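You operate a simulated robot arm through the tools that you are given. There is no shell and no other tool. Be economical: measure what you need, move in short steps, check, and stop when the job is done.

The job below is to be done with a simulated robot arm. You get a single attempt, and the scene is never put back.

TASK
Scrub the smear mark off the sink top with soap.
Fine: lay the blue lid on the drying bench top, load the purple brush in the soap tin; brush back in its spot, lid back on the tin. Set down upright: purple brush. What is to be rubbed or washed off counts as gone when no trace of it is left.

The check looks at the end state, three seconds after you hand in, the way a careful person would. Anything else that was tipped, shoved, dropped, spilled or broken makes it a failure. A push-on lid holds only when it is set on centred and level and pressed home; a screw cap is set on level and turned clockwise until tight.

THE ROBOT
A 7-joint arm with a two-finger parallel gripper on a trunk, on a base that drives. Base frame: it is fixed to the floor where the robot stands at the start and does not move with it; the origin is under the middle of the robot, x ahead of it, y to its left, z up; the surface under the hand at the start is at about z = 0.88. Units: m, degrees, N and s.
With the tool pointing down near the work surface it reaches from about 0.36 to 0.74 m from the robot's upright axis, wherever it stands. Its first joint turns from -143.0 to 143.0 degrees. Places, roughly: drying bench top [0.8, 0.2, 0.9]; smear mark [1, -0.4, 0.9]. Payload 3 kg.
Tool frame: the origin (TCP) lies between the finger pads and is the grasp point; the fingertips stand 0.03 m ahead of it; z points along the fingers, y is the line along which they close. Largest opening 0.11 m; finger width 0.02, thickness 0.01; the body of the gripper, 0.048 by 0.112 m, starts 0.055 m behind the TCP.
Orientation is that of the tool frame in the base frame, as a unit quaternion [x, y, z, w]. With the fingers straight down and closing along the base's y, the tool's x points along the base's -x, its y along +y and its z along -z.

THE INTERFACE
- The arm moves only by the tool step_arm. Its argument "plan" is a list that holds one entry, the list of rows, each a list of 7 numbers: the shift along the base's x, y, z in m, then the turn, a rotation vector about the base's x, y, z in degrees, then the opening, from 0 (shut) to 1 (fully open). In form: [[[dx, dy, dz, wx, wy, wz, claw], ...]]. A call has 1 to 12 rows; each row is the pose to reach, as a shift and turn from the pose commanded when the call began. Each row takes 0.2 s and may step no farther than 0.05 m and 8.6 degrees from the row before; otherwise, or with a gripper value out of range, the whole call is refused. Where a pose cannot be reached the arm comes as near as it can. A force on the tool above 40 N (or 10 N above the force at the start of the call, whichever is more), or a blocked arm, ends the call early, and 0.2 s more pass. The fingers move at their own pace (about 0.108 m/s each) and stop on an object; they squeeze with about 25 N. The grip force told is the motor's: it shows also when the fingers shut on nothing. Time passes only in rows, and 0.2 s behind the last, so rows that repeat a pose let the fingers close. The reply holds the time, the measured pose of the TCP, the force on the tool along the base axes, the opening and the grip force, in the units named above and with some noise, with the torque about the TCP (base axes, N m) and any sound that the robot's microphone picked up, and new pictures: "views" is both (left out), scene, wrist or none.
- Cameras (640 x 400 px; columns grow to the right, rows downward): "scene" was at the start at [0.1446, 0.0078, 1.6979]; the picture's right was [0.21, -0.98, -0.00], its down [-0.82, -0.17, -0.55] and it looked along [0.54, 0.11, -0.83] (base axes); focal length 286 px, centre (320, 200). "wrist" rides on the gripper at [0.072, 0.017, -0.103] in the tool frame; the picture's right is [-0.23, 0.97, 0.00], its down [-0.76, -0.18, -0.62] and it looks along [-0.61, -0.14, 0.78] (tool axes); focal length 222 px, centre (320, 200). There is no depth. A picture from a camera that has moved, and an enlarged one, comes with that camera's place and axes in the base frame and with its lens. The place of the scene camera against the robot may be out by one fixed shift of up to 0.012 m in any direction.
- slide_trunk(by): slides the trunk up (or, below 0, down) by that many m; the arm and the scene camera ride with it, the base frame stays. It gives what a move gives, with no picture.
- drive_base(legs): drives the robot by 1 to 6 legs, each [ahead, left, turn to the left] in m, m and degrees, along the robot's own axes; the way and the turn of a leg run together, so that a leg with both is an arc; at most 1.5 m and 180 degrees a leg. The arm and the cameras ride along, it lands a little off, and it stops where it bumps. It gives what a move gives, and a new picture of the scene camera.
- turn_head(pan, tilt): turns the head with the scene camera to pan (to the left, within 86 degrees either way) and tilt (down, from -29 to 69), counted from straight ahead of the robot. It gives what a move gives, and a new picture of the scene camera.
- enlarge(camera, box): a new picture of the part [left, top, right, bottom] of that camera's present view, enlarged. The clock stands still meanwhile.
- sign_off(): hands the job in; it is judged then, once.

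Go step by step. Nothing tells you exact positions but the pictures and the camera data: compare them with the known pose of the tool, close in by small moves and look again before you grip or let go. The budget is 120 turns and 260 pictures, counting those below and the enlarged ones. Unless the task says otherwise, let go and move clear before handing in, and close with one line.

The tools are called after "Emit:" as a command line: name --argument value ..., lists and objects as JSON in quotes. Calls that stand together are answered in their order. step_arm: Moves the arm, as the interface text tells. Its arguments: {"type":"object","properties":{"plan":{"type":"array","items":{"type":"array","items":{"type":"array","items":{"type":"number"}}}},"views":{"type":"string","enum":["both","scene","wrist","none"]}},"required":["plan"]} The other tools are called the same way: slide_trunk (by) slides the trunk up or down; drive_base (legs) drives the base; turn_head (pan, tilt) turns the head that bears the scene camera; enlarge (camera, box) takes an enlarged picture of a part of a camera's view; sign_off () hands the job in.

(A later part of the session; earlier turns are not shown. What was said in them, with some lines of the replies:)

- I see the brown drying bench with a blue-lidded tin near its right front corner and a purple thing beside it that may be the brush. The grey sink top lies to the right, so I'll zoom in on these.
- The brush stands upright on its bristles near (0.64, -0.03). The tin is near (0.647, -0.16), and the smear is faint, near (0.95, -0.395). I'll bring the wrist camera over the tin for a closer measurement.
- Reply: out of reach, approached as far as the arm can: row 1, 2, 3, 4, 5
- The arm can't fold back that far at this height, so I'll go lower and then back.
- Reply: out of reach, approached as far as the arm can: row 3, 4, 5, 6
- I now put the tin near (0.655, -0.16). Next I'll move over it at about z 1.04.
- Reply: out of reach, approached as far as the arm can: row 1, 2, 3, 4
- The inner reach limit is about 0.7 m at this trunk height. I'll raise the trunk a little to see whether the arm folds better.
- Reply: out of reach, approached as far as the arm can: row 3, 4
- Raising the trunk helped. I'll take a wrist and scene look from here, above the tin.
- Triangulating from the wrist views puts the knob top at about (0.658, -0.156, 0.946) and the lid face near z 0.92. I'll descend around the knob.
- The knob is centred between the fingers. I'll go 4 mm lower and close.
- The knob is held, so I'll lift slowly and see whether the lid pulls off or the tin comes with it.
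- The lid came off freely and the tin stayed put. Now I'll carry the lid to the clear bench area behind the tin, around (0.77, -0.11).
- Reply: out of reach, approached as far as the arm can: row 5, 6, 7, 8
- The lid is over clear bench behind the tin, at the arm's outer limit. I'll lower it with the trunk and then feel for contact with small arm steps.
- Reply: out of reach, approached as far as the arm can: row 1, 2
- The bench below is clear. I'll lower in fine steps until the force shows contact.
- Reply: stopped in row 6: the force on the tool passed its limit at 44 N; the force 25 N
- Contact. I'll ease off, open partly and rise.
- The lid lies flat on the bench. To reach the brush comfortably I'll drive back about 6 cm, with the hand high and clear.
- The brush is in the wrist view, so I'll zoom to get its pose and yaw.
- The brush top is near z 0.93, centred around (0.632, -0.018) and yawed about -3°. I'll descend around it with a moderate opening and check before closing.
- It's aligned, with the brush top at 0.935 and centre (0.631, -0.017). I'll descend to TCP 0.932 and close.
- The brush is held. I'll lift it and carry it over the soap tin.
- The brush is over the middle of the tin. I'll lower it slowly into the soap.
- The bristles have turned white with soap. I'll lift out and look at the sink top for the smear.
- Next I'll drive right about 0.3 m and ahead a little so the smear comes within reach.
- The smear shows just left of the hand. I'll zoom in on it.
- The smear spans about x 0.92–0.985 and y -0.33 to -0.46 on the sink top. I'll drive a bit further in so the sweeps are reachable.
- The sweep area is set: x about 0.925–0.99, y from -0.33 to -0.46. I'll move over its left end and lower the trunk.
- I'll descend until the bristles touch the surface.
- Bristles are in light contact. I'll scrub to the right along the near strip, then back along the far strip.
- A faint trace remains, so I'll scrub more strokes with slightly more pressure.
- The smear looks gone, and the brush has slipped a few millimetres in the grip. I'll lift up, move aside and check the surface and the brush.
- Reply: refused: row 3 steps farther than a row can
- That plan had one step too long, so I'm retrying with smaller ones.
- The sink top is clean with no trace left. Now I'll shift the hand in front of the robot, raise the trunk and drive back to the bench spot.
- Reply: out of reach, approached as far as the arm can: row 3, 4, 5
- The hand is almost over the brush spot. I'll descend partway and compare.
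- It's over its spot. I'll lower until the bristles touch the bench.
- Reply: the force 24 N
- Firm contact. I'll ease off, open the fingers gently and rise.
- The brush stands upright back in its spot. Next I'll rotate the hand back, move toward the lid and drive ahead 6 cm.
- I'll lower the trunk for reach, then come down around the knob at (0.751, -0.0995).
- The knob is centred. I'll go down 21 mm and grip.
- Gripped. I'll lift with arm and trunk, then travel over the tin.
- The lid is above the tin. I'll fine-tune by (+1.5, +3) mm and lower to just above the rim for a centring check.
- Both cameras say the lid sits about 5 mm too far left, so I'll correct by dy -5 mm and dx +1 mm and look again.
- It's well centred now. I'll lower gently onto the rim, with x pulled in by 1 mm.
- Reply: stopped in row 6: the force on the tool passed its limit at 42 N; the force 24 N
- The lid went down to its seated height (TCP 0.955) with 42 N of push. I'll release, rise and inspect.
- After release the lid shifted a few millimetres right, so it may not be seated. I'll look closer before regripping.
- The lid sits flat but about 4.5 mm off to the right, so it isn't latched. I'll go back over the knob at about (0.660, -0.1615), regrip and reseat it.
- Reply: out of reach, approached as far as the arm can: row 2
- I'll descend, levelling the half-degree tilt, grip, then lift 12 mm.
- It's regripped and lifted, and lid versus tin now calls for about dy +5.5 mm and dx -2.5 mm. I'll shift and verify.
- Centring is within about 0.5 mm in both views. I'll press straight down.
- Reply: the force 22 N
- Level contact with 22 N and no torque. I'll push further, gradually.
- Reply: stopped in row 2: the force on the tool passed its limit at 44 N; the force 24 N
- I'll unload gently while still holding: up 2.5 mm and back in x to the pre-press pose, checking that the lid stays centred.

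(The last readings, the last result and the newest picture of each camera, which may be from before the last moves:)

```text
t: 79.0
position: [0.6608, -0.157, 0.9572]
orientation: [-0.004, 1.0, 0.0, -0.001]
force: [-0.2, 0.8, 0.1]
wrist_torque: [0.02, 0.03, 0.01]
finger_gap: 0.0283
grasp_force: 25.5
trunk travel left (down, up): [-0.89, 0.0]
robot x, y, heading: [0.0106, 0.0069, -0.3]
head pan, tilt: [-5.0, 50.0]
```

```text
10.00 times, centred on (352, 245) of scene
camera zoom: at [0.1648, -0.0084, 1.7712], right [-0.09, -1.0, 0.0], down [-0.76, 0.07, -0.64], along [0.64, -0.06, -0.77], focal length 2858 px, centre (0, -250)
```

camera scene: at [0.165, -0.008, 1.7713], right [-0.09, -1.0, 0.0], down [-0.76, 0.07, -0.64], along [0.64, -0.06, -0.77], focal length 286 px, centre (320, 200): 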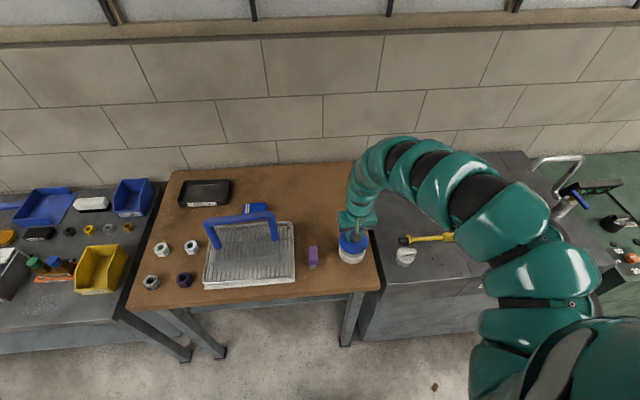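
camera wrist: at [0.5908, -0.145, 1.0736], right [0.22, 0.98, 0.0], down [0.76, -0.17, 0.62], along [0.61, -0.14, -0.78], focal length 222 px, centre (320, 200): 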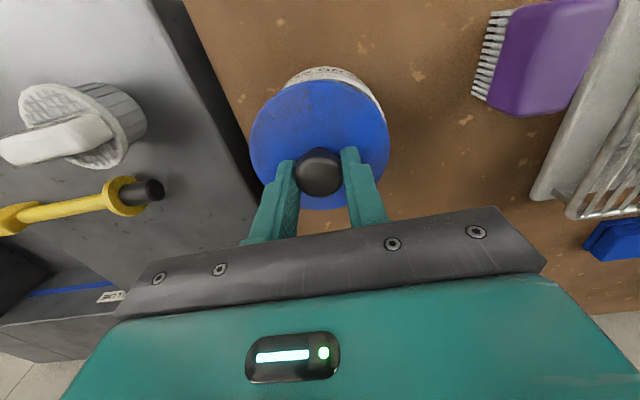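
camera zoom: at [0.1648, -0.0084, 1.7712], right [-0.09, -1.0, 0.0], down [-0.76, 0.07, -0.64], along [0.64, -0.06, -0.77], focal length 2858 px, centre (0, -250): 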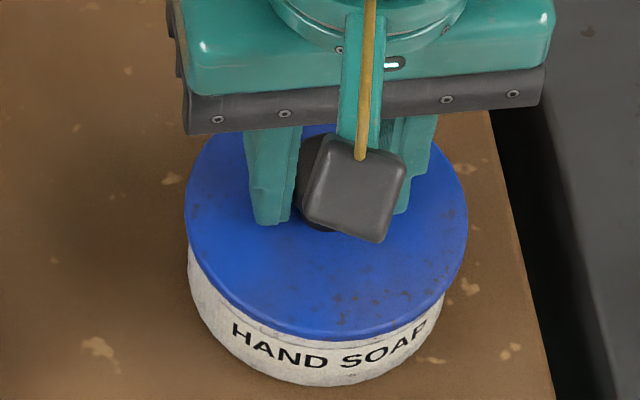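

Unloaded to 0 N. I'll open slightly and watch whether the lid stays.

Emit:
step_arm --plan '[[[0, 0, 0, 0, 0, 0, 0.3], [0, 0, 0, 0, 0, 0, 0.4], [0, 0, 0, 0, 0, 0, 0.5]]]' --views "wrist"

Emit:
enlarge --camera "scene" --box '[328, 225, 376, 265]'

Emit:
enlarge --camera "wrist" --box '[220, 50, 420, 220]'

```text
t: 79.8
position: [0.661, -0.1572, 0.9578]
orientation: [-0.005, 1.0, -0.001, 0.0]
force: [0.2, -0.6, 0.6]
wrist_torque: [0.01, 0.02, -0.03]
finger_gap: 0.0549
grasp_force: 0.1
trunk travel left (down, up): [-0.89, 0.0]
robot x, y, heading: [0.016, 0.0064, -0.1]
head pan, tilt: [-5.0, 50.0]
camera wrist: at [0.5887, -0.1398, 1.0608], right [0.22, 0.98, 0.0], down [0.76, -0.17, 0.62], along [0.61, -0.14, -0.78], focal length 222 px, centre (320, 200)
```

wrist: 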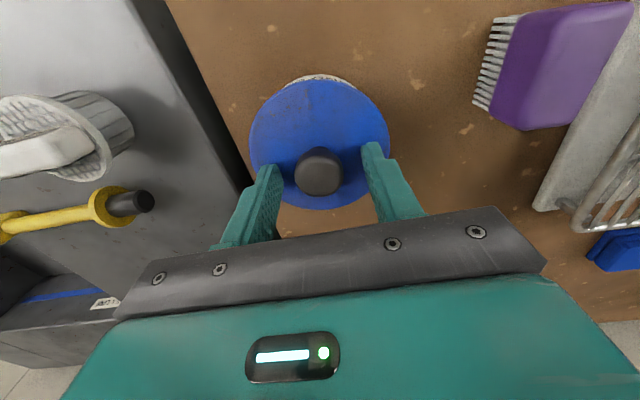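

```text
10.00 times, centred on (352, 245) of scene
camera zoom: at [0.1646, -0.0084, 1.7714], right [-0.09, -1.0, 0.0], down [-0.76, 0.07, -0.64], along [0.64, -0.06, -0.77], focal length 2858 px, centre (0, -250)
```

zoom: 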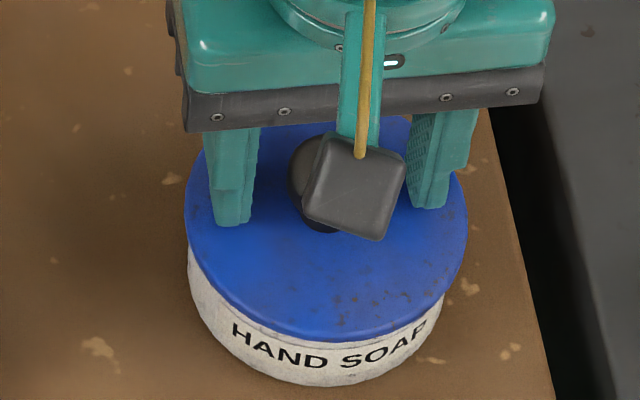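

```text
2.35 times, centred on (320, 135) of wrist
camera zoom: at [0.5887, -0.1398, 1.0608], right [0.22, 0.98, 0.0], down [0.76, -0.17, 0.62], along [0.61, -0.14, -0.78], focal length 523 px, centre (320, 353)
```

zoom: 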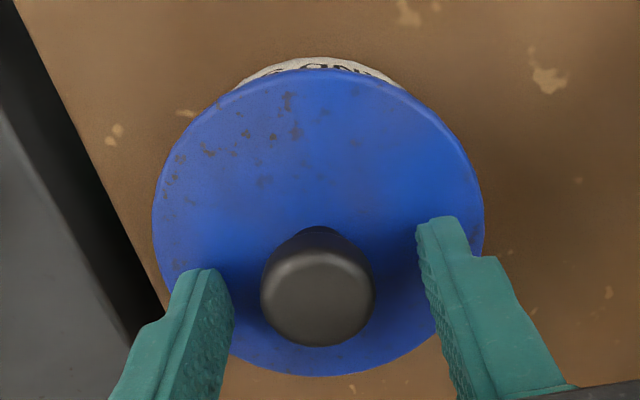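

The lid stayed centred, and the rim gap now matches the original (the first attempt sat about 5 mm higher). To make sure it's home, I'll close the fingers above the knob and press straight down.

Emit:
step_arm --plan '[[[0, 0, 0.015, 0, 0, 0, 0.5], [0, 0, 0.032, 0, 0, 0, 0.5], [-0.002, 0.001, 0.032, 0, 0, 0, 0], [-0.002, 0.001, 0.032, 0, 0, 0, 0], [-0.002, 0.001, 0.032, 0, 0, 0, 0], [-0.002, 0.001, 0.024, 0, 0, 0, 0]]]' --views "wrist"

Emit:
enlarge --camera "scene" --box '[328, 225, 376, 265]'

Emit:
enlarge --camera "wrist" --box '[220, 50, 420, 220]'

```text
t: 81.2
position: [0.66, -0.1582, 0.9819]
orientation: [-0.005, 1.0, 0.0, 0.0]
force: [0.2, 0.5, -0.5]
wrist_torque: [0.0, -0.03, 0.0]
finger_gap: 0.0
grasp_force: 24.7
trunk travel left (down, up): [-0.89, 0.0]
robot x, y, heading: [0.0146, 0.0057, -0.2]
head pan, tilt: [-5.0, 50.0]
camera wrist: at [0.5873, -0.1397, 1.0853], right [0.22, 0.98, 0.0], down [0.76, -0.17, 0.62], along [0.61, -0.14, -0.78], focal length 222 px, centre (320, 200)
```

wrist: 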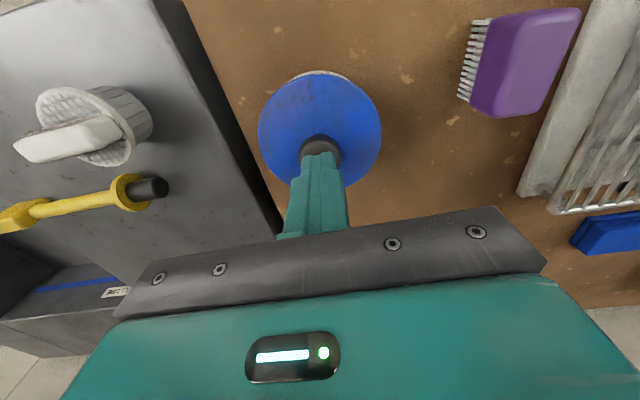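

```text
10.00 times, centred on (352, 245) of scene
camera zoom: at [0.165, -0.0086, 1.7713], right [-0.09, -1.0, 0.0], down [-0.76, 0.07, -0.64], along [0.64, -0.06, -0.77], focal length 2858 px, centre (0, -250)
```

zoom: 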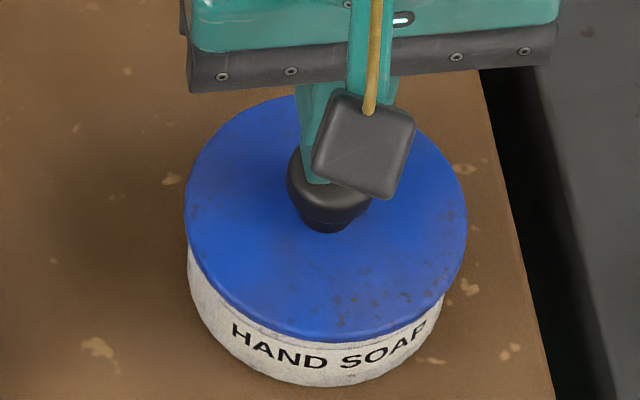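

```text
2.35 times, centred on (320, 135) of wrist
camera zoom: at [0.5873, -0.1397, 1.0853], right [0.22, 0.98, 0.0], down [0.76, -0.17, 0.62], along [0.61, -0.14, -0.78], focal length 523 px, centre (320, 353)
```

zoom: 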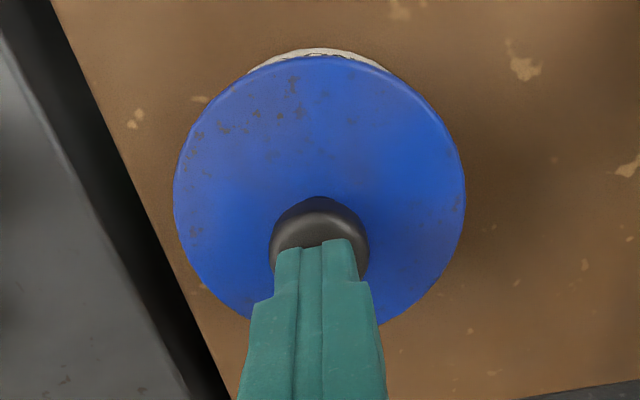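

The fingertips are centred over the knob, so I'll press down in small steps.

Emit:
step_arm --plan '[[[-0.001, 0, -0.003, 0, 0, 0, 0], [-0.001, 0, -0.005, 0, 0, 0, 0], [-0.001, 0, -0.007, 0, 0, 0, 0], [-0.001, 0, -0.009, 0, 0, 0, 0], [-0.001, 0, -0.011, 0, 0, 0, 0]]]' --views "none"

Emit:
enlarge --camera "scene" --box '[328, 225, 376, 265]'

```text
t: 81.9
position: [0.6603, -0.1573, 0.9817]
orientation: [-0.006, 1.0, -0.002, 0.006]
force: [-7.4, 0.8, 25.0]
wrist_torque: [0.0, 0.32, 0.03]
finger_gap: 0.0
grasp_force: 24.9
trunk travel left (down, up): [-0.89, 0.0]
robot x, y, heading: [0.0123, 0.0035, -0.2]
head pan, tilt: [-5.0, 50.0]
stopped in row 3: the force on the tool passed its limit at 45 N (the readings are from after the stop); the commanded pose is now the measured one
```

```text
10.00 times, centred on (352, 245) of scene
camera zoom: at [0.1601, -0.0075, 1.772], right [-0.09, -1.0, 0.0], down [-0.76, 0.07, -0.64], along [0.64, -0.06, -0.76], focal length 2858 px, centre (0, -250)
```

zoom: 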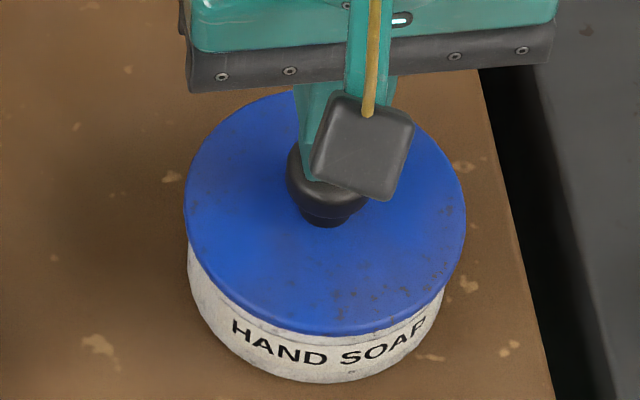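

Pressed at 45 N with no movement. I'll lift off and inspect everything.

Emit:
step_arm --plan '[[[-0.002, 0, 0.004, 0, 0, 0, 0], [-0.002, 0, 0.02, 0, 0, 0, 0], [0.02, 0, 0.05, 0, 0, 0, 0], [0.05, 0, 0.07, 0, 0, 0, 0.3], [0.08, 0, 0.08, 0, 0, 0, 0.3], [0.08, 0, 0.1, 0, 0, 0, 0.3]]]' --views "both"

Emit:
enlarge --camera "scene" --box '[290, 215, 390, 275]'

Emit:
enlarge --camera "scene" --box '[328, 225, 376, 265]'

Emit:
enlarge --camera "scene" --box '[350, 150, 510, 260]'

```text
t: 83.3
position: [0.7385, -0.1594, 1.0784]
orientation: [-0.005, 1.0, -0.001, 0.004]
force: [-0.2, -0.9, -0.2]
wrist_torque: [-0.03, 0.03, 0.01]
finger_gap: 0.033
grasp_force: 0.1
trunk travel left (down, up): [-0.89, 0.0]
robot x, y, heading: [0.0119, 0.0084, -0.2]
head pan, tilt: [-5.0, 50.0]
camera scene: at [0.1636, -0.0077, 1.7715], right [-0.09, -1.0, 0.0], down [-0.76, 0.07, -0.64], along [0.64, -0.06, -0.77], focal length 286 px, centre (320, 200)
camera wrist: at [0.6656, -0.1408, 1.18], right [0.22, 0.98, 0.0], down [0.76, -0.17, 0.63], along [0.61, -0.14, -0.78], focal length 222 px, centre (320, 200)
```

scene: 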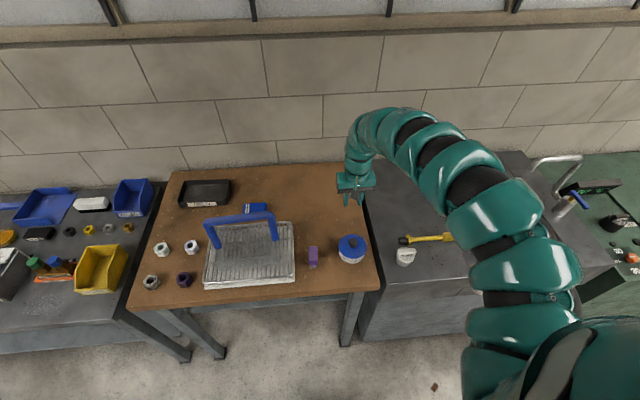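
wrist: 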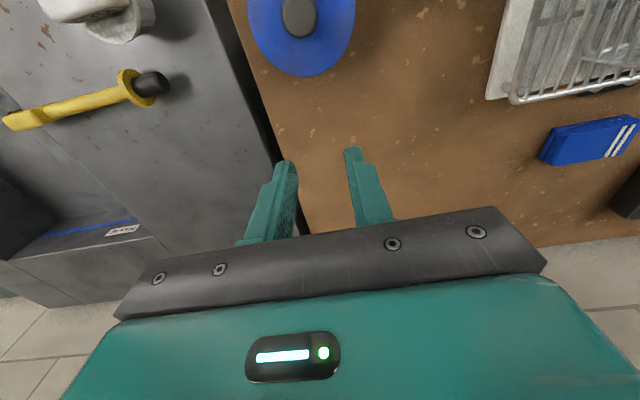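

```text
6.40 times, centred on (340, 245) of scene
camera zoom: at [0.1636, -0.0077, 1.7715], right [-0.09, -1.0, 0.0], down [-0.76, 0.07, -0.64], along [0.64, -0.06, -0.77], focal length 1829 px, centre (192, -88)
```

zoom: 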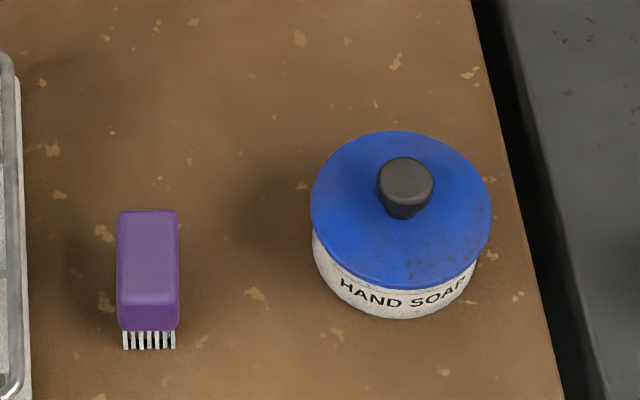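

```text
10.00 times, centred on (352, 245) of scene
camera zoom: at [0.1636, -0.0077, 1.7715], right [-0.09, -1.0, 0.0], down [-0.76, 0.07, -0.64], along [0.64, -0.06, -0.77], focal length 2858 px, centre (0, -250)
```

zoom: 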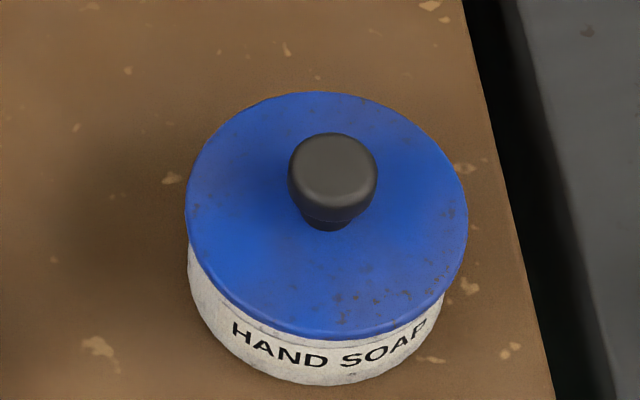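

```text
3.64 times, centred on (430, 205) of scene
camera zoom: at [0.1636, -0.0077, 1.7715], right [-0.09, -1.0, 0.0], down [-0.76, 0.07, -0.64], along [0.64, -0.06, -0.77], focal length 1039 px, centre (-80, 182)
```

zoom: 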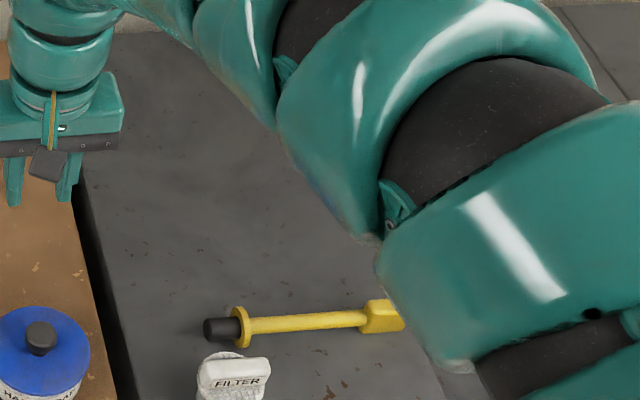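

The sink top is clean, the brush stands upright in its spot, and the lid is level, centred and pressed home on the tin. The hand is clear, so I'm handing in.

Emit:
sign_off

```text
The job is handed in.
```

The smear is scrubbed off the sink top with no trace visible, the purple brush stands upright back in its spot, and the blue lid is back on the soap tin, centred and pressed home on the second try.
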